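You operate a simulated robot arm through the tools that you are given. There is no shell and no other tool. Be economical: measure what you need, move in short steps, check, and stop when the job is done.

You run a simulated robot arm. Do the job below in one go: nothing can be reset, and whatever is moved stays where it is left.

Task
Stop the drip at the yellow pump lever and soak up the puddle with the purple pad.
Fine: leave the pad till the puddle is gone, lift it by its knob, drop it in the Waste drawer and shut the drawer.
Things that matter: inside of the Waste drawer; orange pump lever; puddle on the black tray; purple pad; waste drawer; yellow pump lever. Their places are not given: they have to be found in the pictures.

It is judged by the outcome, as a careful person would: the job done as asked, and still so three seconds after it is handed in. It fails if anything else is knocked over, pushed out of place, dropped, spilled or broken.

Robot
A 7-joint arm with a two-finger parallel gripper, fixed in place. Base frame: the origin is at the foot of the arm, x ahead of it, y to its left, z up; the work surface is at about z = 92. Lengths are in cm, angles in rad, forces in N, time in s.
Its first joint turns from -2.897 to 2.897 rad. Payload 1.57 kg.
The TCP is the grasp point between the finger pads, 3 cm short of the fingertips. In the tool frame z runs along the fingers and y along their closing line. Largest opening 8 cm; finger width 1.7, thickness 1.2; the body of the gripper, 4 by 8.2 cm, starts 8 cm behind the TCP.
Orientation is told as [roll, pitch, yaw] about the base's x, y, z axes, in that order, counted from this pose: with the fingers straight down and closing along the base's y, the tool's x points along the base's -x, its y along +y and its z along -z.

Tools
- The arm moves only by the tool play_rows. Its argument "targets" is a list of rows, each a list of 7 numbers: the shift along the base's x, y, z in cm, then the turn, a rotation vector about the base's x, y, z in rad, then the gripper command, from -1 (shut) to 1 (fully open), values between in proportion. In form: [[x, y, z, ax, ay, az, hand], ...]. A call has 1 to 12 rows; each row shifts and turns the commanded pose from where the row before left it. Rows are played at 5 a second. More than 5 cm and 0.15 rad between two rows, or a gripper value outside its range, and nothing of the call is played. Where a pose cannot be reached the arm comes as near as it can. A force on the tool above 40 N (or 10 N above the force at the start of the call, whichever is more), or a blocked arm, ends the call early, and 0.2 s more pass. Each finger travels about 15.3 cm/s and halts on what it meets, pressing with about 37 N; the grip force reading is that of the motor and also rises with nothing between the fingers. The clock runs only during rows and for 0.2 s after the last one: add rows that do not move to give the fingers time. The reply holds the time, the measured pose of the TCP, the force on the tool along the base axes, the opening and the grip force, in the units named above and with some noise, with the torque about the TCP (base axes, N m) and any sound that the robot's microphone picked up.
- Cameras (640 x 400 px; columns grow to the right, rows downward): "scene" is fixed at [39.34, 49.61, 150.57]; the picture's right is [-0.60, -0.80, 0.00], its down [-0.72, 0.54, -0.44] and it looks along [0.35, -0.26, -0.90] (base axes); focal length 214 px, centre (320, 200). "wrist" rides on the gripper at [7.2, -0.7, -12.2] in the tool frame; the picture's right is [0.09, 1.00, 0.00], its down [-0.84, 0.08, -0.54] and it looks along [-0.54, 0.05, 0.84] (tool axes); focal length 238 px, centre (320, 200).
- snapshot(camera): a new picture of that camera. The clock stands still meanwhile.
- point_at(camera, pixels): there is no depth. For up to 12 entries [column, row, z] of the newest picture of that camera ("zoom" is the newest enlarged one), the place [x, y] in the base frame at which the ray of that pixel passes the height z, good to about 0.2 cm, but the place of the scene camera against the robot may be out by one fixed shift of up to 1.8 cm in any direction. The clock stands still meanwhile.
- close_up(camera, box): a new picture of the part [left, top, right, bottom] of that camera's present view, enlarged. The clock stands still meanwhile.
- close_job(): hands the job in; it is judged then, once.

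Work in short steps. Measure before you move; look again where a grasp or a placing could have gone wrong, and mend it. You have 80 turns and 54 pictures in all, those below and enlarged ones among them. Open the gripper and draw the arm clear of the work before you hand the job in, unless the task says otherwise; then end with one line.

The tools are called after ">>>" by a JSON object that holds its "op" and its "data". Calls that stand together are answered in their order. play_rows: Moves the arm, as the interface text tells. Its arguments: {"type":"object","properties":{"targets":{"type":"array","items":{"type":"array","items":{"type":"number"}}}},"required":["targets"]} The other tools are called the same way: snapshot (camera) takes a picture; point_at (camera, pixels) gives the place at which the rays of pixels pass given heights; close_up (camera, box) takes an enlarged picture of a part of a camera's view; close_job () hands the job in.

At the start:

```text
t: 0.0
tool_pos: [53.2, 32.55, 125.78]
orientation: [-0.001, 0.0, -0.001]
ft_force: [0.2, -0.2, 1.2]
ft_torque: [0.0, -0.03, 0.02]
width: 8.02
finger_force: 0.1
```

scene: 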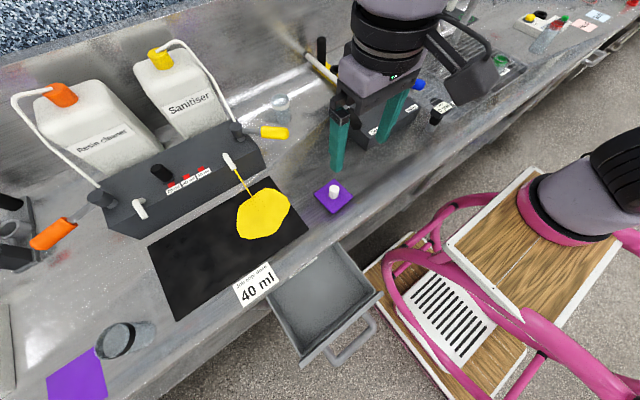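
wrist: 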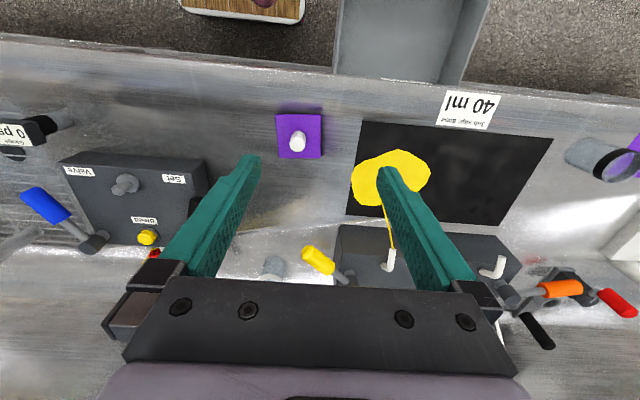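

The scene shows the yellow lever near (272,132), puddle (262,213), pad (333,196), open drawer (320,300). I take close-ups to read the labels and lever shape.

>>> {"op": "close_up", "data": {"camera": "scene", "box": [80, 80, 320, 230]}}

>>> {"op": "close_up", "data": {"camera": "scene", "box": [220, 170, 400, 370]}}

>>> {"op": "close_up", "data": {"camera": "wrist", "box": [240, 80, 640, 330]}}

```text
2.67 times, centred on (200, 155) of scene
```

zoom: 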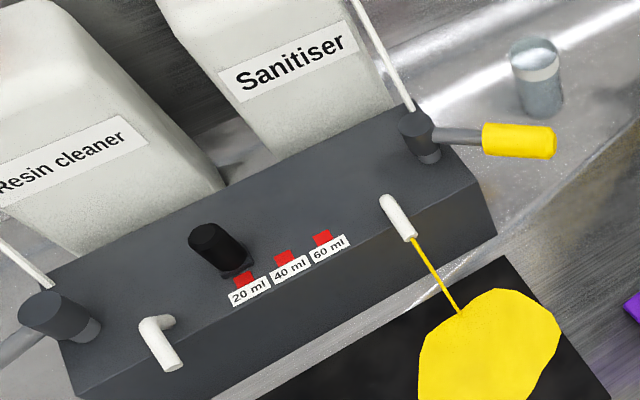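

```text
2.00 times, centred on (310, 270) of scene
```

zoom: 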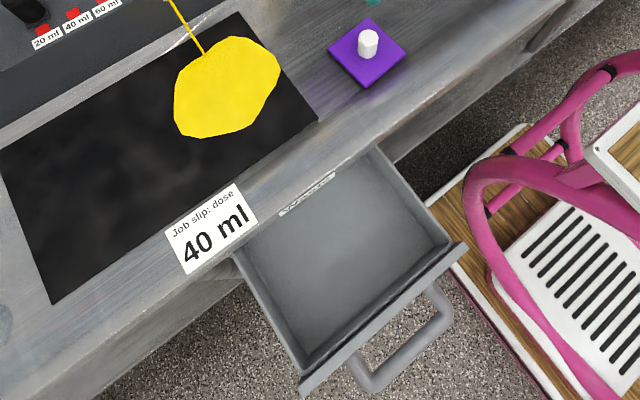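

```text
1.60 times, centred on (440, 205) of wrist
```

zoom: 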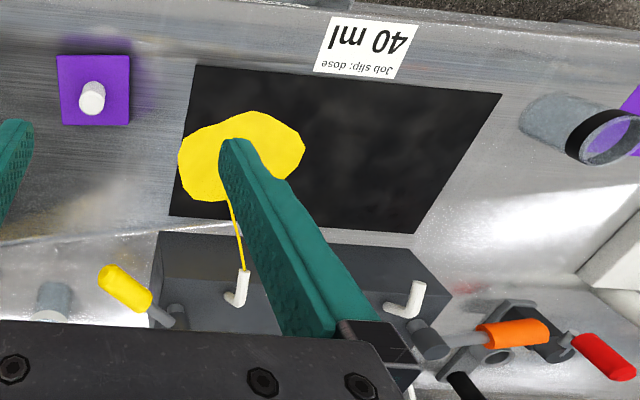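

I measure the main points at several heights, in both cameras.

>>> {"op": "point_at", "data": {"camera": "wrist", "pixels": [[276, 114, 92.5], [323, 158, 92.5], [298, 145, 93], [298, 138, 95], [390, 165, 92], [308, 250, 92], [308, 250, 100], [308, 250, 105], [330, 268, 100], [330, 268, 105], [345, 278, 100], [345, 278, 105]]}}

>>> {"op": "snapshot", "data": {"camera": "scene"}}

>>> {"op": "point_at", "data": {"camera": "scene", "pixels": [[314, 195, 92.5], [353, 197, 92.5], [333, 193, 95], [288, 133, 92], [288, 133, 100], [288, 133, 105], [262, 131, 100], [262, 131, 105], [237, 130, 100], [237, 130, 105], [262, 213, 92]]}}

```text
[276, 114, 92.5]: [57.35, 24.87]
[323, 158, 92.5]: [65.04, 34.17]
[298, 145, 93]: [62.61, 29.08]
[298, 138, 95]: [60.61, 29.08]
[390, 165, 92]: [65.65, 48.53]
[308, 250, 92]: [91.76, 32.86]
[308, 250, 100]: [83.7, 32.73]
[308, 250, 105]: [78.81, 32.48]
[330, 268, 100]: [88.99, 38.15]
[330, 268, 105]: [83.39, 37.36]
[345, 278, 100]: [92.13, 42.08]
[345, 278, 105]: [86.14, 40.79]
```

```text
48 pictures are left
```

scene: 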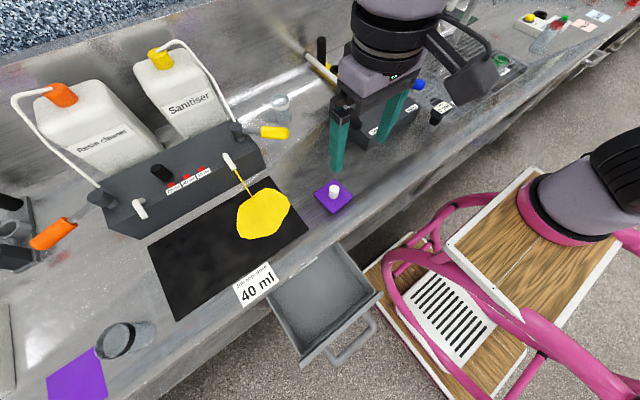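

```text
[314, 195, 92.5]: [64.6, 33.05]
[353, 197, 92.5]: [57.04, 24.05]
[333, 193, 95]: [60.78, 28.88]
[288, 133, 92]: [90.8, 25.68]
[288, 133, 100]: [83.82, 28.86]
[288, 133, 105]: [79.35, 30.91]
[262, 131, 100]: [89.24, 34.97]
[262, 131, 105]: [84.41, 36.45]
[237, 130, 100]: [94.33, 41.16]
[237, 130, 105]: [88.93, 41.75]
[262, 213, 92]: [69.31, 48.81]
```

Triangulation puts the yellow lever's tip near (78,32.5,~106) and its pivot near (88,42). I move the wrist camera closer for a better view of lever and valve.

>>> {"op": "play_rows", "data": {"targets": [[4, 1, -1, 0, 0, 0, 1], [4, 1, -1, 0, 0, 0, 1], [3, 1, 0, 0, 0, 0, 1]]}}

>>> {"op": "snapshot", "data": {"camera": "wrist"}}

```text
t: 0.8
tool_pos: [64.17, 35.72, 123.86]
orientation: [-0.001, -0.001, -0.002]
ft_force: [0.0, -0.4, 0.8]
ft_torque: [-0.04, -0.04, -0.02]
width: 7.99
finger_force: 0.1
```

```text
47 pictures are left
```

wrist: 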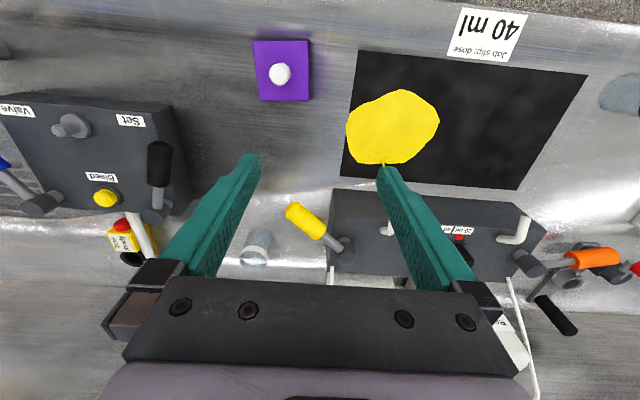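

Orange's lever lies along +y (perpendicular to flow), yellow's points diagonally toward the robot. I measure lever, pivot and the glass beside it.

>>> {"op": "point_at", "data": {"camera": "wrist", "pixels": [[292, 210, 104], [292, 210, 106], [322, 232, 104], [322, 232, 106], [345, 245, 104], [345, 245, 106], [256, 235, 98], [254, 263, 92], [590, 258, 104], [527, 262, 104], [573, 259, 106], [280, 85, 93]]}}

>>> {"op": "close_up", "data": {"camera": "wrist", "box": [230, 170, 390, 290]}}

>>> {"op": "close_up", "data": {"camera": "scene", "box": [220, 80, 320, 150]}}

```text
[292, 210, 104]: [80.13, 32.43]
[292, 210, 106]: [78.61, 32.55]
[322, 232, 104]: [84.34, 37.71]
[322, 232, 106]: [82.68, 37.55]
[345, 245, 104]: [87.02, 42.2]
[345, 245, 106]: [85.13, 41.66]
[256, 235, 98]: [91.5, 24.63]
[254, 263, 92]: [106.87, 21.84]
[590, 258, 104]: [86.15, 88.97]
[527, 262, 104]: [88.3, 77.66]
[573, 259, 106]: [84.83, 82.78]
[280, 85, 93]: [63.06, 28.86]
```

```text
3.33 times, centred on (310, 230) of wrist
```

zoom: 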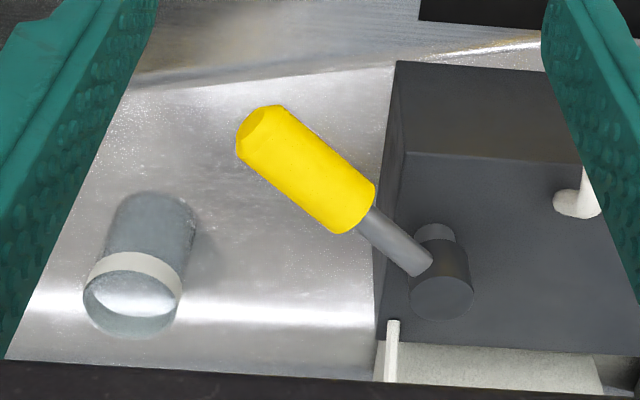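

```text
5.71 times, centred on (270, 115) of scene
```

zoom: 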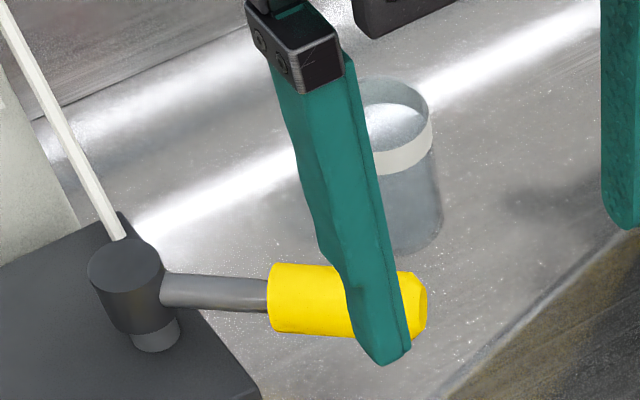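

I check the body's top/bottom corner and the glass base to be sure that the finger's path is free.

>>> {"op": "point_at", "data": {"camera": "wrist", "pixels": [[332, 188, 92], [335.5, 216.5, 100], [335.5, 216.5, 102], [335.5, 216.5, 104], [260, 232, 92], [250, 258, 100], [345, 235, 102], [346, 257, 107], [391, 222, 104]]}}

>>> {"op": "point_at", "data": {"camera": "zoom", "pixels": [[405, 230, 92], [405, 150, 100], [405, 150, 98], [427, 305, 106], [127, 290, 106], [155, 335, 102]]}}

```text
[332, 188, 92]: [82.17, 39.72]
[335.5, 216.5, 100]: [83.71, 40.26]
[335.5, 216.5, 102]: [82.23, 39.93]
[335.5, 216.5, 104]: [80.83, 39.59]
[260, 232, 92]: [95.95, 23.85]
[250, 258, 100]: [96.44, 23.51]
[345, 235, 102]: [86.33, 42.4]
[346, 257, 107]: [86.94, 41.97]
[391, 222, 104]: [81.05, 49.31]
```

```text
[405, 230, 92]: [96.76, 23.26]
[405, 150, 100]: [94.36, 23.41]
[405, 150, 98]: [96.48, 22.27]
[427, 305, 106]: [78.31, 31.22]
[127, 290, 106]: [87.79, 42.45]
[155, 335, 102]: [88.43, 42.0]
```

Body front x≈82.2, top z≈102; pivot ≈(86.8,42), lever at z≈106, 41° off -y. I shut the fingers and come down on the robot side of the lever.

>>> {"op": "play_rows", "data": {"targets": [[4, 1, 0, 0, 0, 0, -1], [4, 1, -1.6, 0, 0, 0, -1], [4, 0.5, -5, 0, 0, 0, -1], [0, 0, -5, 0, 0, 0, -1], [0, 0, -4.7, 0, 0, 0, -1], [0, 0, 0, 0, 0, 0, -1]]}}

>>> {"op": "snapshot", "data": {"camera": "wrist"}}

>>> {"op": "close_up", "data": {"camera": "scene", "box": [200, 80, 360, 180]}}

```text
refused: row 3 steps farther than a row can; nothing moved
```

```text
44 pictures are left
```

wrist: 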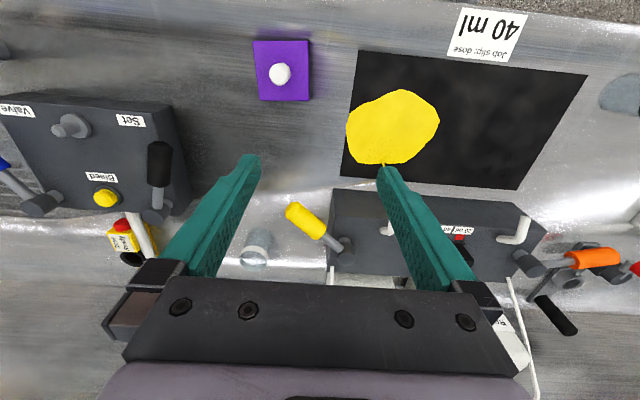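

```text
4.00 times, centred on (280, 130) of scene
```

zoom: 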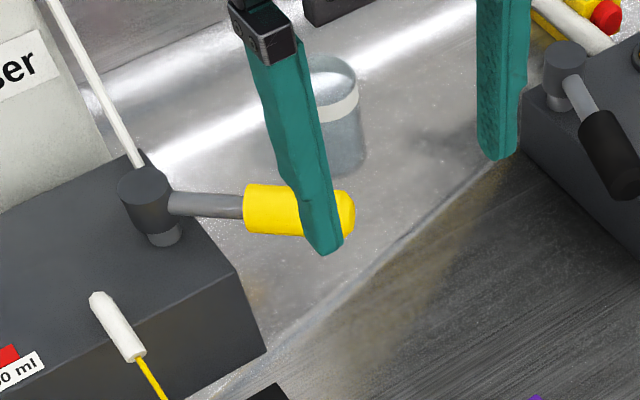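

That call was refused because one row was too long; I replay it with smaller rows.

>>> {"op": "play_rows", "data": {"targets": [[4, 1, 0, 0, 0, 0, -1], [4, 1, 0, 0, 0, 0, -1], [4, 0.5, 0, 0, 0, 0, -1], [0, 0, -4.8, 0, 0, 0, -1], [0, 0, -4.8, 0, 0, 0, -1], [0, 0, -4.8, 0, 0, 0, -1], [0, 0, -2.1, 0, 0, 0, -1], [0, 0, 0, 0, 0, 0, -1]]}}

>>> {"op": "close_up", "data": {"camera": "scene", "box": [200, 80, 360, 180]}}

```text
t: 2.6
tool_pos: [76.29, 38.25, 107.21]
orientation: [0.0, -0.001, -0.001]
ft_force: [-0.3, 0.4, 0.4]
ft_torque: [-0.02, -0.03, 0.01]
width: 0.0
finger_force: 21.8
```

```text
4.00 times, centred on (280, 130) of scene
```

zoom: 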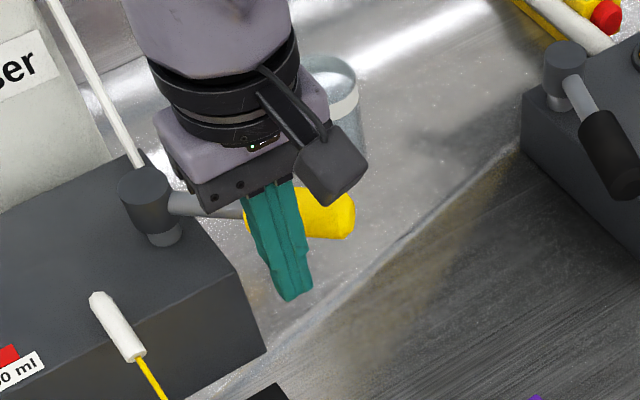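

The fingers are in place in front of the lever. I push along the arc toward -y alignment.

>>> {"op": "play_rows", "data": {"targets": [[1.5, -0.8, 0, 0, 0, 0, -1], [1.3, -0.7, 0, 0, 0, 0, -1], [1.1, -1.3, 0, 0, 0, 0, -1], [1.2, -1.0, 0, 0, 0, 0, -1]]}}

>>> {"op": "snapshot", "data": {"camera": "scene"}}

```text
t: 3.6
tool_pos: [81.44, 34.31, 107.35]
orientation: [-0.001, -0.002, 0.0]
ft_force: [-1.4, 1.5, 0.1]
ft_torque: [0.01, -0.01, -0.01]
width: 0.0
finger_force: 21.0
```

```text
41 pictures are left
```

scene: 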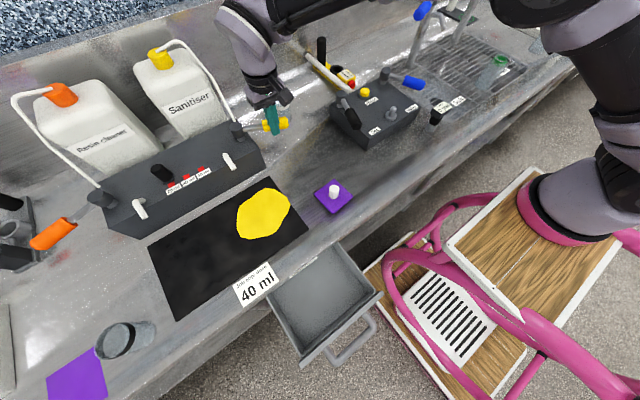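

The stream has vanished already; I carry on to the full outward position, stopping on resistance.

>>> {"op": "play_rows", "data": {"targets": [[1.5, -0.8, 0, 0, 0, 0, -1], [1.5, -0.6, 0, 0, 0, 0, -1], [0.6, 0, 0, 0, 0, 0, -1]]}}

>>> {"op": "close_up", "data": {"camera": "scene", "box": [180, 80, 340, 180]}}

```text
t: 4.1
tool_pos: [82.55, 33.72, 107.15]
orientation: [0.005, 0.02, -0.002]
ft_force: [-20.9, -4.1, 9.8]
ft_torque: [-0.19, 0.35, -0.22]
width: 0.01
finger_force: 21.1
stopped in row 2: the force on the tool passed its limit at 56 N (the readings are from after the stop); the commanded pose is now the measured one
```

```text
4.00 times, centred on (260, 130) of scene
```

zoom: 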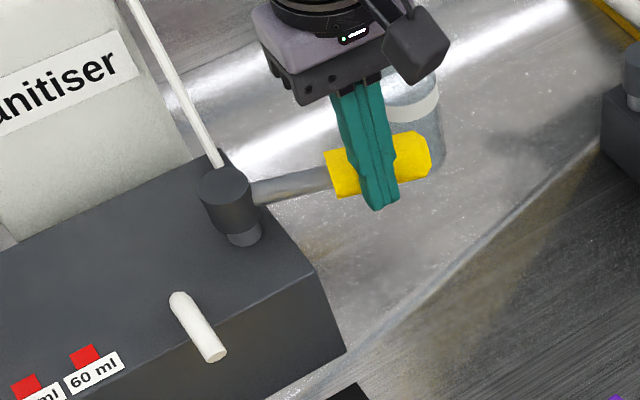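

The lever hit its stop and the stream is gone. I back off, lift, and go over to the pad with open fingers, keeping high.

>>> {"op": "play_rows", "data": {"targets": [[-2.5, 0.8, 0, 0, 0, 0, -1], [-3, 0.5, 0, 0, 0, 0, -1], [0, 0, 4.5, 0, 0, 0, -1], [-4, 0, 2, 0, 0, 0, 0], [-4.5, -1, 0, 0, 0, 0, 1], [-4.5, -1, 0, 0, 0, 0, 1], [-4, -1, 0, 0, 0, 0, 1], [0, 0, 0, 0, 0, 0, 1]]}}

>>> {"op": "snapshot", "data": {"camera": "wrist"}}

>>> {"op": "snapshot", "data": {"camera": "scene"}}

```text
t: 5.9
tool_pos: [60.38, 32.07, 113.57]
orientation: [0.003, 0.015, -0.002]
ft_force: [-1.0, -0.7, -0.6]
ft_torque: [0.03, 0.0, -0.03]
width: 7.99
finger_force: 0.0
```

```text
39 pictures are left
```

wrist: 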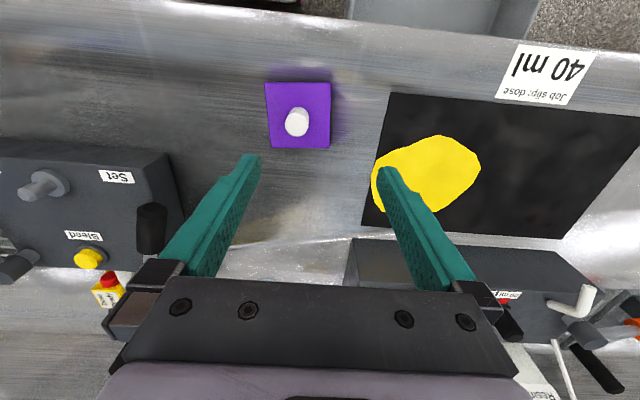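

```text
38 pictures are left
```

scene: 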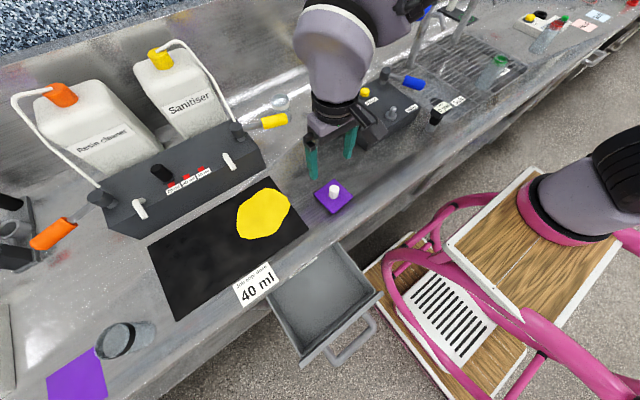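

Drip stopped, everything upright. I measure pad, knob, puddle outline from this nearer view.

>>> {"op": "point_at", "data": {"camera": "wrist", "pixels": [[265, 84, 93], [330, 83, 93], [329, 149, 93], [271, 148, 93], [296, 135, 93.5], [296, 122, 96], [296, 122, 97], [374, 170, 92.3], [438, 136, 92.3], [481, 165, 92.3], [430, 215, 92.3], [380, 210, 92.3]]}}

>>> {"op": "close_up", "data": {"camera": "wrist", "box": [240, 60, 360, 160]}}

>>> {"op": "point_at", "data": {"camera": "scene", "pixels": [[333, 185, 96], [333, 198, 93.5], [237, 215, 92.3], [250, 240, 92.3], [289, 205, 92.3], [262, 190, 92.3], [277, 230, 92.3], [270, 178, 92], [309, 235, 92], [176, 317, 92], [148, 248, 92]]}}

```text
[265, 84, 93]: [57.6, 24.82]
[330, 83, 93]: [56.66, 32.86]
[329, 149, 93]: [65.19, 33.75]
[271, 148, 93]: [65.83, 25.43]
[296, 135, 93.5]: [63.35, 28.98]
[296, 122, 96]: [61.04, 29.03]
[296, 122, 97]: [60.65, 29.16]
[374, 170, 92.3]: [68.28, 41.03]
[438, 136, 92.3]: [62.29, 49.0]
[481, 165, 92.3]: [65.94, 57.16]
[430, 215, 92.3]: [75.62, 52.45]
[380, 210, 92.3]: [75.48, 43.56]
```

```text
4.00 times, centred on (300, 110) of wrist
```

zoom: 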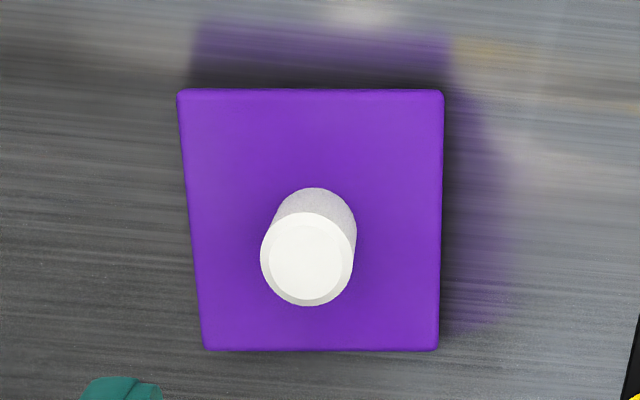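

```text
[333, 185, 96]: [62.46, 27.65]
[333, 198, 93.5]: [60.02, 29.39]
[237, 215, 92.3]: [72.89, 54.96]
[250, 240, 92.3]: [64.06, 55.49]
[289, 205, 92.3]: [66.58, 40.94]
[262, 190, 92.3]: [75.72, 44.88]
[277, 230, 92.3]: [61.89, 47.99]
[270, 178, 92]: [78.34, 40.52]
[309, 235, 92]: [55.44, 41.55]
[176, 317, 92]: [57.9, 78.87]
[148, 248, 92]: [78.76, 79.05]
```

Pad centre ≈(61.3,29.2), 8.4 cm square, knob top ≈96.5. Puddle spans x 62–76, y 41–57, centre ≈(69,49). I come down around the knob.

>>> {"op": "play_rows", "data": {"targets": [[0.9, -2.95, -3, -0.003, -0.015, 0.002, 1], [0, 0, -5, 0, 0, 0, 1], [0, 0, -4, 0, 0, 0, 1], [0, 0, -3, 0, 0, 0, 1], [0, 0, -1.3, 0, 0, 0, 1], [0, 0, 0, 0, 0, 0, 1]]}}

>>> {"op": "snapshot", "data": {"camera": "wrist"}}

>>> {"op": "close_up", "data": {"camera": "scene", "box": [280, 140, 400, 230]}}

```text
t: 7.3
tool_pos: [61.24, 29.08, 97.16]
orientation: [0.0, 0.003, 0.0]
ft_force: [0.0, -1.0, 0.5]
ft_torque: [-0.03, -0.01, -0.01]
width: 8.0
finger_force: 0.2
```

```text
36 pictures are left
```

wrist: 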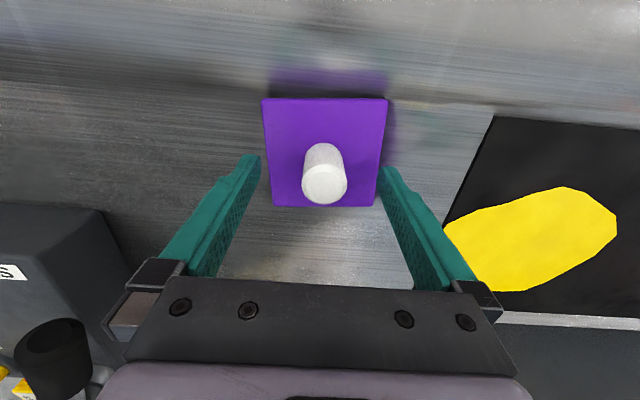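

```text
4.44 times, centred on (340, 185) of scene
```

zoom: 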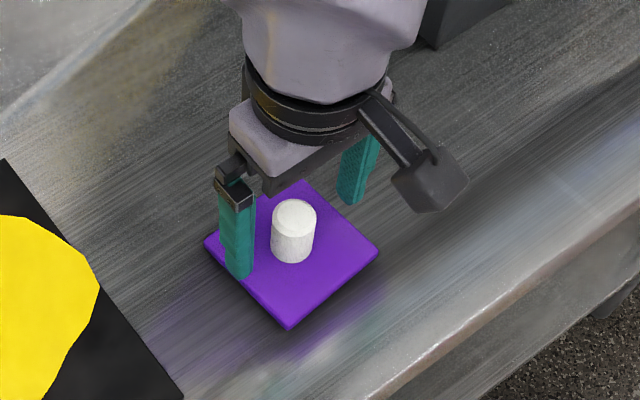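

The knob sits between the fingers; I check its x.

>>> {"op": "point_at", "data": {"camera": "wrist", "pixels": [[325, 185, 95.5], [325, 185, 96.5], [325, 185, 97], [265, 100, 93], [388, 99, 93], [376, 206, 93], [273, 205, 93]]}}

```text
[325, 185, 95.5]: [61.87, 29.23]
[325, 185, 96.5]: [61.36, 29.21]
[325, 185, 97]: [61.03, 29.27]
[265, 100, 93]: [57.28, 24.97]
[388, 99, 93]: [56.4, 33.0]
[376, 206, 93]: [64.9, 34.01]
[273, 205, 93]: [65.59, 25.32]
```

Aligned at (61.2,29.2). I lower 0.4 cm and close on the knob.

>>> {"op": "play_rows", "data": {"targets": [[0, 0.1, -0.4, 0, 0, 0, 1], [0, 0, 0, 0, 0, 0, -0.3], [0, 0, 0, 0, 0, 0, -1], [0, 0, 0, 0, 0, 0, -1], [0, 0, 0, 0, 0, 0, -1]]}}

```text
t: 8.5
tool_pos: [61.28, 29.14, 96.88]
orientation: [0.001, -0.001, -0.001]
ft_force: [0.3, 0.2, 1.4]
ft_torque: [0.06, -0.04, 0.1]
width: 2.56
finger_force: 36.9
```

Gripped (2.56 cm). I lift and check that the pad comes along.

>>> {"op": "play_rows", "data": {"targets": [[0, 0, 3, 0, 0, 0, -1], [0, 0, 3, 0, 0, 0, -1], [2, 4.5, 0, 0, 0, 0, -1], [2, 4.5, 0, 0, 0, 0, -1], [2, 4.5, 0, 0, 0, 0, -1], [1.8, 4.5, 0, 0, 0, 0, -1], [0, 1.8, 0, 0, 0, 0, -1], [0, 0, 0, 0, 0, 0, -1]]}}

>>> {"op": "snapshot", "data": {"camera": "scene"}}

>>> {"op": "snapshot", "data": {"camera": "wrist"}}

```text
t: 10.3
tool_pos: [69.27, 48.93, 102.75]
orientation: [0.0, 0.002, -0.001]
ft_force: [-0.5, -0.3, -0.4]
ft_torque: [-0.01, 0.0, -0.01]
width: 2.61
finger_force: 37.3
```

```text
34 pictures are left
```

scene: 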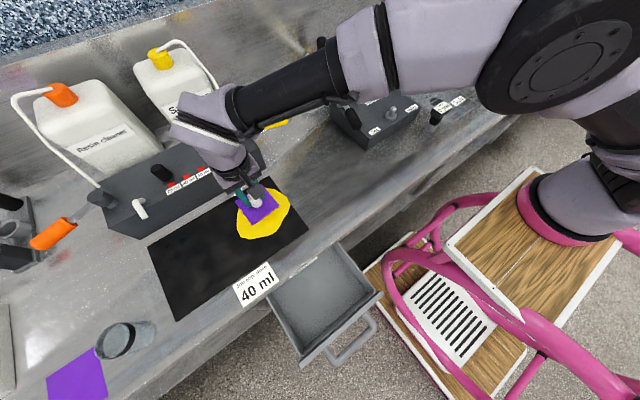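

```text
33 pictures are left
```

wrist: 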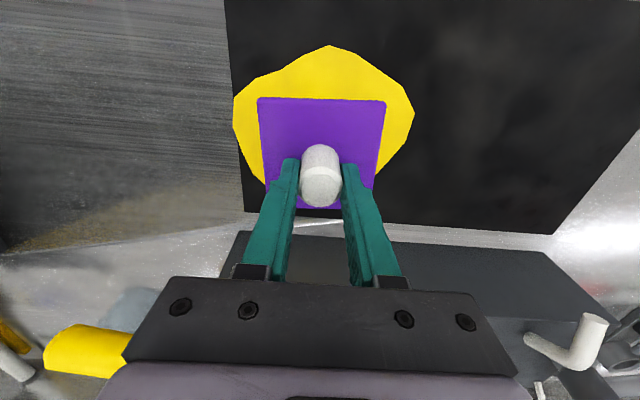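

The pad hangs level over the puddle centre. I lower it till it presses lightly.

>>> {"op": "play_rows", "data": {"targets": [[0, 0, -3, 0, 0, 0, -1], [0, 0, -2.2, 0, 0, 0, -1], [0, 0, -0.3, 0, 0, 0, -1], [0, 0, -0.2, 0, 0, 0, -1], [0, 0, 0, 0, 0, 0, -1]]}}

```text
t: 11.5
tool_pos: [69.08, 48.92, 97.27]
orientation: [0.001, 0.001, 0.001]
ft_force: [-1.3, -0.6, 13.5]
ft_torque: [-0.15, 0.24, 0.15]
width: 2.57
finger_force: 36.3
```

It's down (13 N). I ease off, open the fingers and wait with the pad resting there.

>>> {"op": "play_rows", "data": {"targets": [[0, 0, 0.2, 0, 0, 0, -1], [0, 0, 0, 0, 0, 0, 0.2], [0, 0, 0, 0, 0, 0, 0.3], [0, 0, 0, 0, 0, 0, 0.3], [0, 0, 0, 0, 0, 0, 0.3], [0, 0, 0, 0, 0, 0, 0.3], [0, 0, 0, 0, 0, 0, 0.3], [0, 0, 0, 0, 0, 0, 0.3]]}}

>>> {"op": "snapshot", "data": {"camera": "wrist"}}

```text
t: 13.3
tool_pos: [69.27, 48.94, 97.41]
orientation: [-0.001, 0.002, -0.001]
ft_force: [-0.2, -0.6, -0.6]
ft_torque: [0.01, -0.01, 0.01]
width: 5.18
finger_force: 0.1
```

```text
32 pictures are left
```

wrist: 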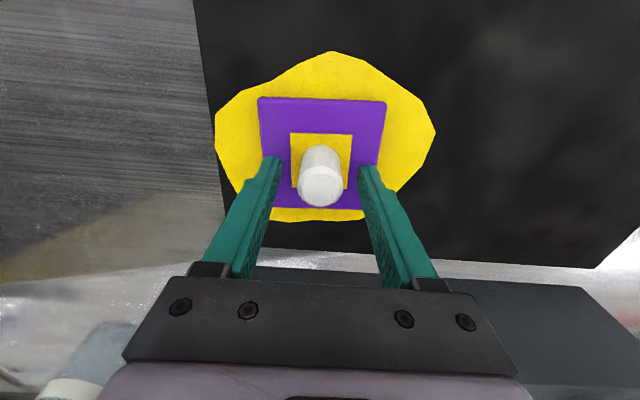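

The pad is soaking (yellow square growing on it). I wait on.

>>> {"op": "play_rows", "data": {"targets": [[0, 0, 0, 0, 0, 0, 0.3], [0, 0, 0, 0, 0, 0, 0.3], [0, 0, 0, 0, 0, 0, 0.3], [0, 0, 0, 0, 0, 0, 0.3], [0, 0, 0, 0, 0, 0, 0.3], [0, 0, 0, 0, 0, 0, 0.3], [0, 0, 0, 0, 0, 0, 0.3], [0, 0, 0, 0, 0, 0, 0.3], [0, 0, 0, 0, 0, 0, 0.3], [0, 0, 0, 0, 0, 0, 0.3], [0, 0, 0, 0, 0, 0, 0.3], [0, 0, 0, 0, 0, 0, 0.3]]}}

>>> {"op": "snapshot", "data": {"camera": "wrist"}}

>>> {"op": "close_up", "data": {"camera": "scene", "box": [250, 220, 410, 370]}}

>>> {"op": "point_at", "data": {"camera": "scene", "pixels": [[268, 290, 88], [302, 362, 88], [383, 295, 88], [341, 242, 88], [325, 360, 85], [372, 320, 85], [362, 355, 85], [325, 360, 82], [372, 320, 82], [302, 362, 86], [383, 295, 86]]}}

```text
t: 15.9
tool_pos: [69.1, 48.89, 97.26]
orientation: [0.001, 0.001, 0.0]
ft_force: [0.1, 0.6, -0.6]
ft_torque: [0.03, 0.0, 0.0]
width: 5.19
finger_force: 0.1
```

```text
31 pictures are left
```

wrist: 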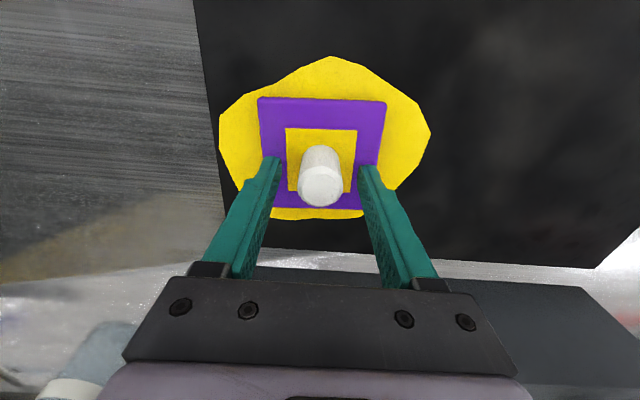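

```text
2.67 times, centred on (330, 295) of scene
```

zoom: 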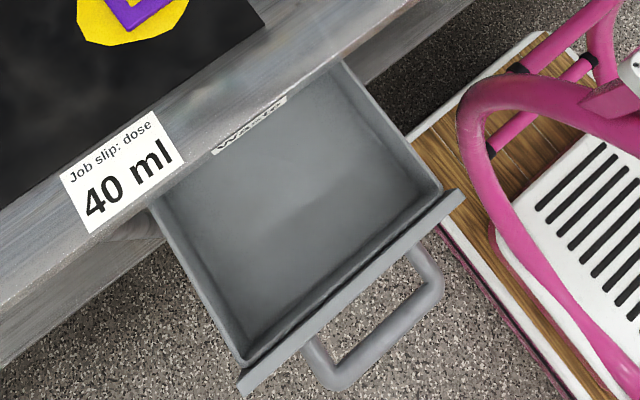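

```text
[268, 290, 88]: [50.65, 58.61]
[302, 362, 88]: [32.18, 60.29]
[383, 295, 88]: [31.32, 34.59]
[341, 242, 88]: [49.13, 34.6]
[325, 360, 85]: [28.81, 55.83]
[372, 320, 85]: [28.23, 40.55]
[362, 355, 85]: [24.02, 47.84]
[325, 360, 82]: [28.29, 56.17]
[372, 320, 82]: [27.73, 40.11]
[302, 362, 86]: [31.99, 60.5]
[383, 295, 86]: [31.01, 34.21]
```

Puddle is shrinking slowly. While it soaks I raise straight up and go to look at the drawer from above.

>>> {"op": "play_rows", "data": {"targets": [[0, 0, 0, 0, 0, 0, 0.8], [0, 0, 3, 0, 0, 0, 0.8], [0, 0, 4.5, 0, 0, 0, 0.8], [0, 0, 4.5, 0, 0, 0, 0.8], [-4.5, 0, 2, 0, 0, 0, 0.8], [-4.9, 0, 0, 0, 0, 0, 0.8], [-4.9, 0, 0, 0, 0, 0, 0.8], [-4.9, 0, 0, 0, 0, 0, 0.8], [-4.9, 0, 0, 0, 0, 0, 0.8], [-4.9, 0, 0, 0, 0, 0, 0.8], [0, 0, 0, 0, 0, 0, 0.8]]}}

>>> {"op": "snapshot", "data": {"camera": "wrist"}}

>>> {"op": "snapshot", "data": {"camera": "scene"}}

```text
t: 18.3
tool_pos: [40.16, 48.8, 111.33]
orientation: [-0.001, 0.0, 0.0]
ft_force: [-0.5, 0.3, 0.5]
ft_torque: [0.0, 0.01, -0.01]
width: 7.21
finger_force: 0.0
```

```text
29 pictures are left
```

wrist: 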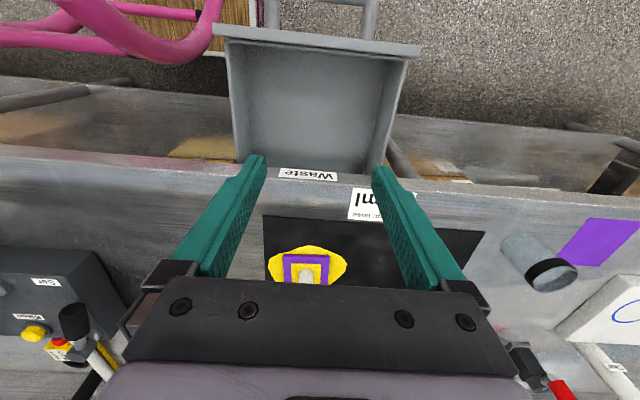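

```text
28 pictures are left
```

scene: 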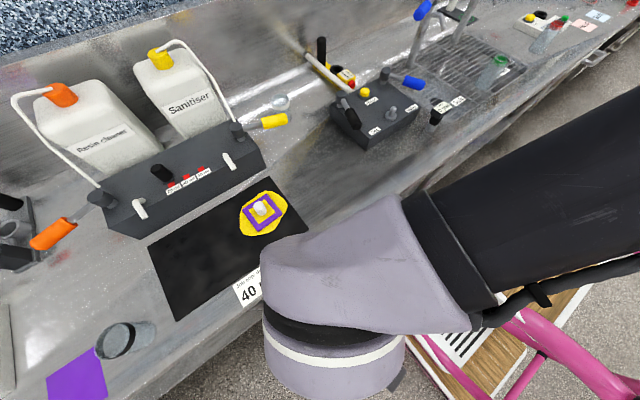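

The drawer is visible: front panel top from (216,30) to (421,50). I triangulate its height against the scene points.

>>> {"op": "point_at", "data": {"camera": "wrist", "pixels": [[214, 26, 84], [214, 26, 88], [214, 26, 91], [421, 46, 84], [421, 46, 88], [421, 46, 91], [237, 155, 86], [388, 160, 86], [247, 135, 78], [370, 160, 78], [280, 180, 92], [262, 2, 82]]}}

>>> {"op": "close_up", "data": {"camera": "wrist", "box": [190, 0, 440, 190]}}

```text
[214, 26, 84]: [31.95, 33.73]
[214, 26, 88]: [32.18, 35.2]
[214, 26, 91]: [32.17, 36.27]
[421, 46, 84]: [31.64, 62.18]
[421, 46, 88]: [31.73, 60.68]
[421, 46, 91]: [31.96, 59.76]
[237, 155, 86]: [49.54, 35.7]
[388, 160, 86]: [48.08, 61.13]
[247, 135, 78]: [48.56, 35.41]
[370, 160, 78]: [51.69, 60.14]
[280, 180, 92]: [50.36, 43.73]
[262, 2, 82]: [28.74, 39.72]
```

```text
2.11 times, centred on (315, 95) of wrist
```

zoom: 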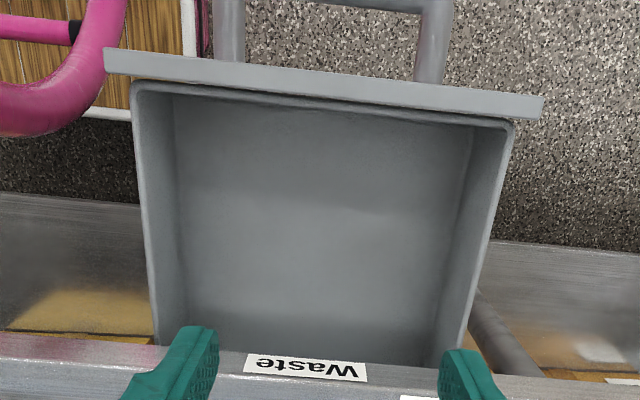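

Panel top ≈ z 88, outer face x≈31.5, y 35.5–61; interior ≈ x 34–51, y 37–59. I wait here for the soaking.

>>> {"op": "play_rows", "data": {"targets": [[0, 0, 0, 0, 0, 0, 0.8], [0, 0, 0, 0, 0, 0, 0.8], [0, 0, 0, 0, 0, 0, 0.8], [0, 0, 0, 0, 0, 0, 0.8], [0, 0, 0, 0, 0, 0, 0.8], [0, 0, 0, 0, 0, 0, 0.8], [0, 0, 0, 0, 0, 0, 0.8], [0, 0, 0, 0, 0, 0, 0.8], [0, 0, 0, 0, 0, 0, 0.8], [0, 0, 0, 0, 0, 0, 0.8], [0, 0, 0, 0, 0, 0, 0.8], [0, 0, 0, 0, 0, 0, 0.8]]}}

>>> {"op": "play_rows", "data": {"targets": [[0, 0, 0, 0, 0, 0, 0.8], [0, 0, 0, 0, 0, 0, 0.8], [0, 0, 0, 0, 0, 0, 0.8], [0, 0, 0, 0, 0, 0, 0.8], [0, 0, 0, 0, 0, 0, 0.8], [0, 0, 0, 0, 0, 0, 0.8], [0, 0, 0, 0, 0, 0, 0.8], [0, 0, 0, 0, 0, 0, 0.8], [0, 0, 0, 0, 0, 0, 0.8], [0, 0, 0, 0, 0, 0, 0.8], [0, 0, 0, 0, 0, 0, 0.8], [0, 0, 0, 0, 0, 0, 0.8]]}}

>>> {"op": "close_up", "data": {"camera": "scene", "box": [200, 130, 340, 250]}}

```text
t: 20.9
tool_pos: [40.18, 48.89, 111.42]
orientation: [0.0, 0.002, 0.0]
ft_force: [-0.4, 0.6, -0.7]
ft_torque: [0.0, 0.04, -0.02]
width: 7.19
finger_force: 0.1
```

```text
t: 23.5
tool_pos: [40.22, 49.03, 111.44]
orientation: [-0.001, 0.004, 0.0]
ft_force: [-0.5, -1.2, -0.1]
ft_torque: [0.03, -0.01, 0.0]
width: 7.19
finger_force: 0.0
```

```text
3.33 times, centred on (270, 190) of scene
```

zoom: 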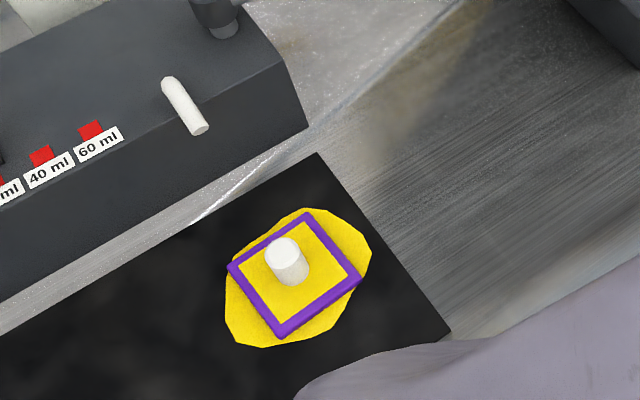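

Still shrinking, with no drip. I wait more.

>>> {"op": "play_rows", "data": {"targets": [[0, 0, 0, 0, 0, 0, 0.8], [0, 0, 0, 0, 0, 0, 0.8], [0, 0, 0, 0, 0, 0, 0.8], [0, 0, 0, 0, 0, 0, 0.8], [0, 0, 0, 0, 0, 0, 0.8], [0, 0, 0, 0, 0, 0, 0.8], [0, 0, 0, 0, 0, 0, 0.8], [0, 0, 0, 0, 0, 0, 0.8], [0, 0, 0, 0, 0, 0, 0.8], [0, 0, 0, 0, 0, 0, 0.8], [0, 0, 0, 0, 0, 0, 0.8], [0, 0, 0, 0, 0, 0, 0.8]]}}

>>> {"op": "play_rows", "data": {"targets": [[0, 0, 0, 0, 0, 0, 0.8], [0, 0, 0, 0, 0, 0, 0.8], [0, 0, 0, 0, 0, 0, 0.8], [0, 0, 0, 0, 0, 0, 0.8], [0, 0, 0, 0, 0, 0, 0.8], [0, 0, 0, 0, 0, 0, 0.8], [0, 0, 0, 0, 0, 0, 0.8], [0, 0, 0, 0, 0, 0, 0.8], [0, 0, 0, 0, 0, 0, 0.8], [0, 0, 0, 0, 0, 0, 0.8], [0, 0, 0, 0, 0, 0, 0.8], [0, 0, 0, 0, 0, 0, 0.8]]}}

>>> {"op": "close_up", "data": {"camera": "scene", "box": [200, 130, 340, 250]}}

```text
t: 26.1
tool_pos: [40.13, 48.87, 111.56]
orientation: [0.0, 0.001, 0.001]
ft_force: [-0.2, 0.0, 0.4]
ft_torque: [0.02, -0.02, -0.02]
width: 7.21
finger_force: 0.1
```

```text
t: 28.7
tool_pos: [40.15, 48.86, 111.52]
orientation: [-0.001, 0.001, -0.001]
ft_force: [-0.2, -0.5, 0.2]
ft_torque: [0.0, 0.01, 0.01]
width: 7.19
finger_force: 0.1
```

```text
3.33 times, centred on (270, 190) of scene
```

zoom: 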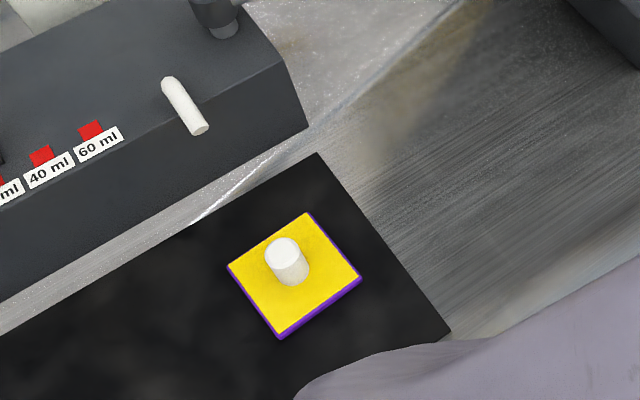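

No puddle shows round the pad now. I wait a little more while returning above the pad.

>>> {"op": "play_rows", "data": {"targets": [[0, 0, 0, 0, 0, 0, 1], [0, 0, 0, 0, 0, 0, 1], [0, 0, 0, 0, 0, 0, 1], [0, 0, 0, 0, 0, 0, 1], [0, 0, 0, 0, 0, 0, 1], [4.9, 0, 0, 0, 0, 0, 1], [4.9, 0, 0, 0, 0, 0, 1], [4.9, 0, 0, 0, 0, 0, 1], [4.9, 0, 0, 0, 0, 0, 1], [4.9, 0, 0, 0, 0, 0, 1], [4.4, 0.05, 0, 0, 0, 0, 1], [0, 0, 0, 0, 0, 0, 1]]}}

>>> {"op": "play_rows", "data": {"targets": [[0, 0, -4.8, 0, 0, 0, 1], [0, 0, -4.8, 0, 0, 0, 1], [0, 0, -3, 0, 0, 0, 1], [0, 0, -1.4, 0, 0, 0, 1], [0, 0, 0, 0, 0, 0, 1], [0, 0, 0, 0, 0, 0, 1], [0, 0, 0, 0, 0, 0, 1]]}}

>>> {"op": "snapshot", "data": {"camera": "wrist"}}

```text
t: 31.3
tool_pos: [69.07, 48.93, 111.33]
orientation: [0.0, 0.0, -0.001]
ft_force: [0.6, -0.5, -1.2]
ft_torque: [-0.02, 0.0, -0.01]
width: 7.98
finger_force: 0.0
```

```text
t: 32.9
tool_pos: [68.95, 48.82, 97.48]
orientation: [0.0, 0.002, 0.0]
ft_force: [0.4, -0.3, -0.2]
ft_torque: [0.01, 0.02, -0.02]
width: 7.97
finger_force: 0.1
```

```text
24 pictures are left
```

wrist: 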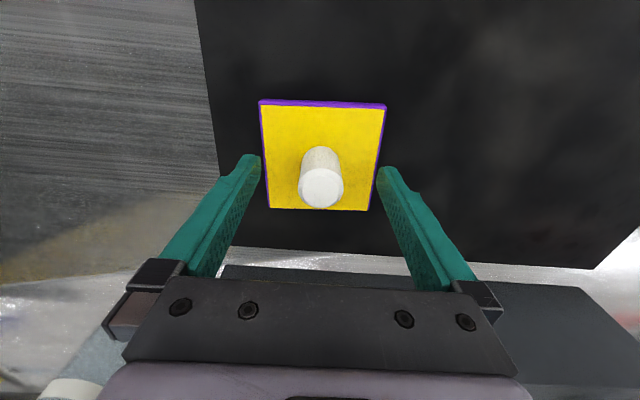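

The knob is between the fingers as before; I grip it and lift a little to check that the tray is dry beneath.

>>> {"op": "play_rows", "data": {"targets": [[0.1, 0.1, -0.15, 0, 0, 0, 1], [0, 0, 0, 0, 0, 0, -0.3], [0, 0, 0, 0, 0, 0, -1], [0, 0, 0, 0, 0, 0, -1], [0, 0, 0, 0, 0, 0, -1], [0, 0, 3, 0, 0, 0, -1], [0, 0, 4, 0, 0, 0, -1], [0, 0, 0, 0, 0, 0, -1]]}}

>>> {"op": "snapshot", "data": {"camera": "wrist"}}

>>> {"op": "close_up", "data": {"camera": "scene", "box": [200, 130, 340, 250]}}

```text
t: 34.7
tool_pos: [69.15, 48.97, 104.18]
orientation: [0.0, 0.002, 0.0]
ft_force: [-0.5, -0.2, -0.3]
ft_torque: [0.03, 0.01, 0.02]
width: 2.55
finger_force: 37.2
```

```text
23 pictures are left
```

wrist: 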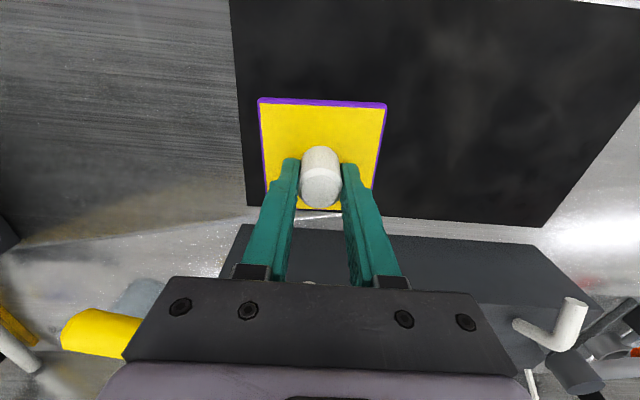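

```text
3.33 times, centred on (270, 190) of scene
```

zoom: 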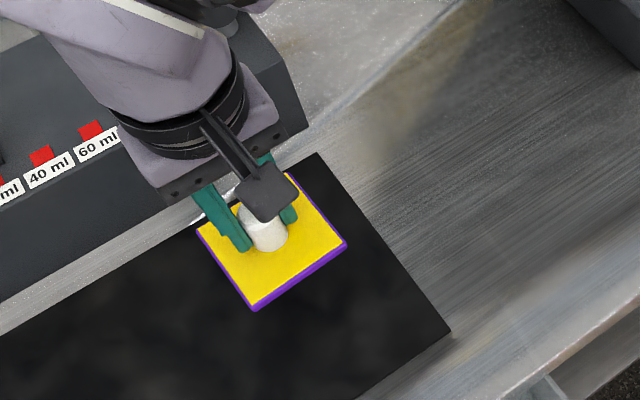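

The tray is clean. I carry the pad over the drawer's middle at (42,48).

>>> {"op": "play_rows", "data": {"targets": [[-4.6, 0, 0, 0, 0, 0, -1], [-4.6, 0, 0, 0, 0, 0, -1], [-4.6, 0, 0, 0, 0, 0, -1], [-4.6, -0.2, 0, 0, 0, 0, -1], [-4.6, -0.3, 0, 0, 0, 0, -1], [-4.2, -0.3, 0, 0, 0, 0, -1], [0, 0, 0, 0, 0, 0, -1]]}}

>>> {"op": "snapshot", "data": {"camera": "wrist"}}

>>> {"op": "snapshot", "data": {"camera": "scene"}}

```text
t: 36.3
tool_pos: [41.87, 48.15, 104.2]
orientation: [-0.001, 0.0, 0.0]
ft_force: [-0.3, 0.0, 0.6]
ft_torque: [-0.01, 0.02, -0.01]
width: 2.55
finger_force: 36.8
```

```text
21 pictures are left
```

wrist: 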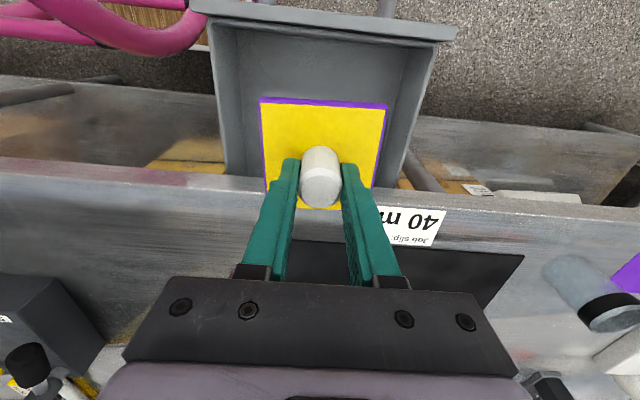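

```text
20 pictures are left
```

scene: 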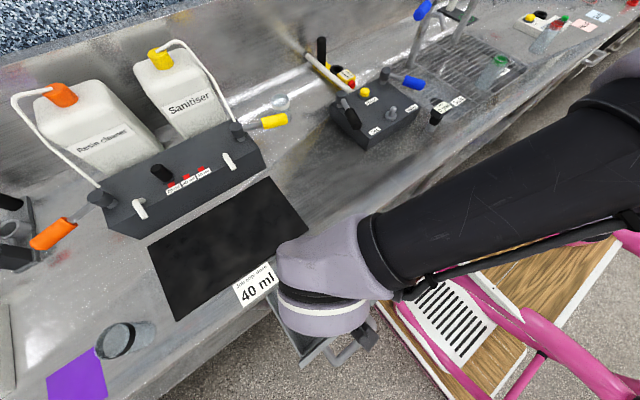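

Centred above the drawer. I lower to just above the rim, then slowly inside.

>>> {"op": "play_rows", "data": {"targets": [[0, 0, -4.5, 0, 0, 0, -1], [0, 0, -4.5, 0, 0, 0, -1], [0, 0, -3, 0, 0, 0, -1], [0, 0, -1.5, 0, 0, 0, -1], [0, 0, 0, 0, 0, 0, -1]]}}

>>> {"op": "snapshot", "data": {"camera": "wrist"}}

```text
t: 37.5
tool_pos: [42.14, 48.26, 90.73]
orientation: [0.001, 0.001, 0.0]
ft_force: [-0.2, 0.0, -0.5]
ft_torque: [0.02, -0.03, 0.03]
width: 2.54
finger_force: 37.6
```

```text
19 pictures are left
```

wrist: 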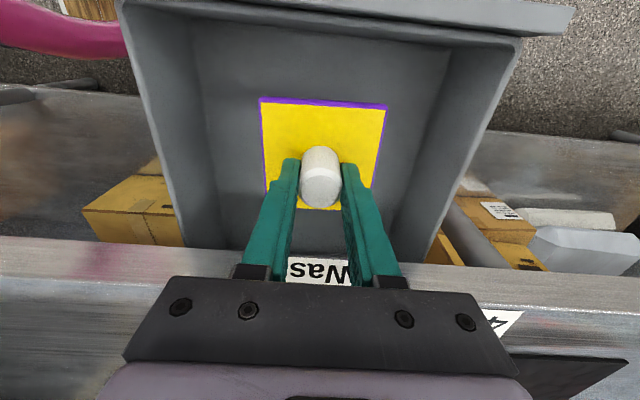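

Pad is inside, clear of the walls. I lower until it touches the floor.

>>> {"op": "play_rows", "data": {"targets": [[0, 0, -1.5, 0, 0, 0, -1], [0, 0, -1.5, 0, 0, 0, -1], [0, 0, -1, 0, 0, 0, -1], [0, 0, -0.7, 0, 0, 0, -1], [0, 0, 0, 0, 0, 0, -1]]}}

```text
t: 38.7
tool_pos: [41.99, 48.31, 85.99]
orientation: [0.0, 0.001, -0.001]
ft_force: [-0.3, -0.3, -1.2]
ft_torque: [-0.03, 0.01, 0.0]
width: 2.57
finger_force: 36.9
```

No contact yet (pad bottom ≈81.1); I continue in small steps.

>>> {"op": "play_rows", "data": {"targets": [[0, 0, -0.6, 0, 0, 0, -1], [0, 0, -0.6, 0, 0, 0, -1], [0, 0, -0.5, 0, 0, 0, -1], [0, 0, -0.4, 0, 0, 0, -1], [0, 0, 0, 0, 0, 0, -1]]}}

```text
t: 39.9
tool_pos: [41.99, 48.31, 83.98]
orientation: [0.0, 0.002, -0.001]
ft_force: [-0.7, 0.3, -0.9]
ft_torque: [0.01, -0.01, -0.02]
width: 2.53
finger_force: 36.8
```

>>> {"op": "snapshot", "data": {"camera": "wrist"}}

>>> {"op": "play_rows", "data": {"targets": [[0, 0, -0.5, 0, 0, 0, -1], [0, 0, -0.5, 0, 0, 0, -1], [0, 0, -0.4, 0, 0, 0, -1], [0, 0, 0, 0, 0, 0, -1]]}}

```text
18 pictures are left
```

wrist: 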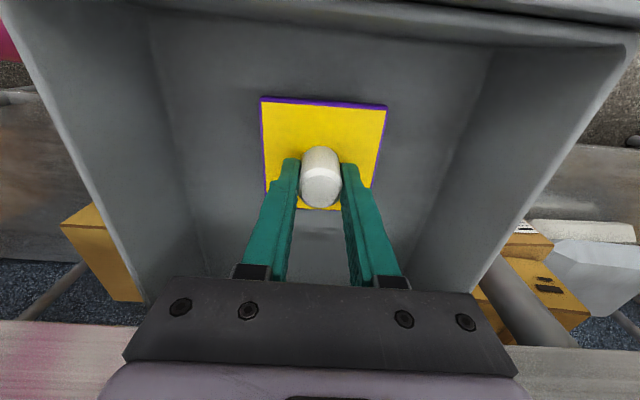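

```text
t: 40.9
tool_pos: [41.98, 48.33, 82.5]
orientation: [0.0, 0.0, 0.0]
ft_force: [0.6, 0.3, -0.1]
ft_torque: [-0.02, 0.01, 0.01]
width: 2.56
finger_force: 36.6
```

By the floor corner spacing the floor is near z≈77, so about 0.5 cm more.

>>> {"op": "play_rows", "data": {"targets": [[0, 0, -0.3, 0, 0, 0, -1], [0, 0, -0.3, 0, 0, 0, -1], [0, 0, -0.3, 0, 0, 0, -1], [0, 0, 0, 0, 0, 0, -1]]}}

>>> {"op": "close_up", "data": {"camera": "wrist", "box": [200, 60, 440, 240]}}

```text
t: 41.9
tool_pos: [41.85, 48.28, 81.62]
orientation: [0.001, 0.001, 0.0]
ft_force: [0.3, 0.5, -0.2]
ft_torque: [0.01, -0.02, 0.02]
width: 2.56
finger_force: 37.1
```

```text
2.22 times, centred on (320, 150) of wrist
```

zoom: 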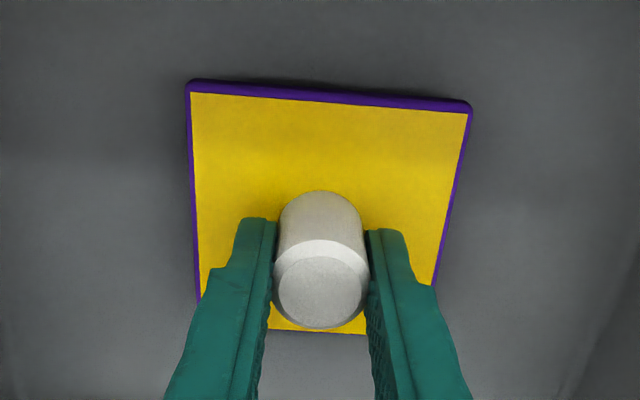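

Contact shadow is tight, floor close; a few more small steps.

>>> {"op": "play_rows", "data": {"targets": [[0, 0, -0.3, 0, 0, 0, -1], [0, 0, -0.3, 0, 0, 0, -1], [0, 0, -0.3, 0, 0, 0, -1], [0, 0, 0, 0, 0, 0, -1]]}}

```text
t: 42.9
tool_pos: [41.78, 48.39, 80.61]
orientation: [0.002, -0.001, 0.0]
ft_force: [0.3, 0.5, -0.4]
ft_torque: [-0.04, -0.01, 0.0]
width: 2.55
finger_force: 37.1
```

Still free; drop height must be tiny. One more 0.6 cm, then release and rise.

>>> {"op": "play_rows", "data": {"targets": [[0, 0, -0.3, 0, 0, 0, -1], [0, 0, -0.3, 0, 0, 0, -1], [0, 0, 0, 0, 0, 0, -1], [0, 0, 0, 0, 0, 0, -0.1], [0, 0, 0, 0, 0, 0, 0.3], [0, 0, 0, 0, 0, 0, 0.3]]}}

>>> {"op": "close_up", "data": {"camera": "wrist", "box": [200, 60, 440, 240]}}

```text
t: 43.7
tool_pos: [41.95, 48.28, 80.46]
orientation: [0.004, -0.001, -0.001]
ft_force: [-0.5, -7.9, 14.2]
ft_torque: [-0.27, 0.18, 0.06]
width: 2.55
finger_force: 37.1
stopped in row 3: the force on the tool passed its limit at 42 N (the readings are from after the stop); the commanded pose is now the measured one
```

```text
2.22 times, centred on (320, 150) of wrist
```

zoom: 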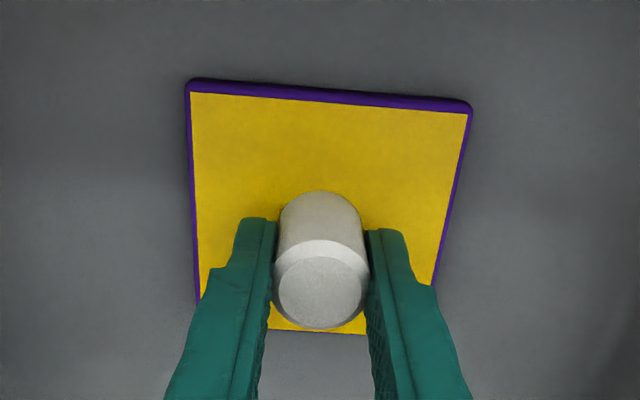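

Floor reached. I release and rise straight up.

>>> {"op": "play_rows", "data": {"targets": [[0, 0, 0.15, 0, 0, 0, -1], [0, 0, 0, 0, 0, 0, -0.1], [0, 0, 0, 0, 0, 0, 0.3], [0, 0, 0, 0, 0, 0, 0.3], [0, 0, 3, 0, 0, 0, 0.3], [0, 0, 4.5, 0, 0, 0, 0.3], [0, 0, 4.5, 0, 0, 0, 0], [0, 0, 4.5, 0, 0, 0, -1], [0, 0, 4.5, 0, 0, 0, -1], [0, 0, 0, 0, 0, 0, -1]]}}

>>> {"op": "snapshot", "data": {"camera": "wrist"}}

```text
t: 45.9
tool_pos: [42.04, 48.37, 101.64]
orientation: [0.001, 0.0, 0.0]
ft_force: [-0.4, 0.6, -0.1]
ft_torque: [-0.01, -0.03, 0.0]
width: 0.03
finger_force: 21.4
```

```text
15 pictures are left
```

wrist: 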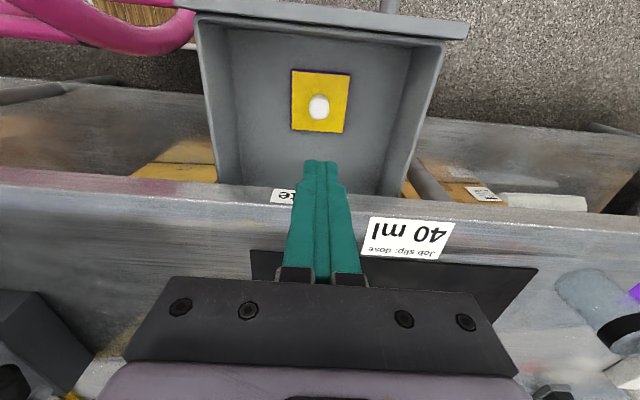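

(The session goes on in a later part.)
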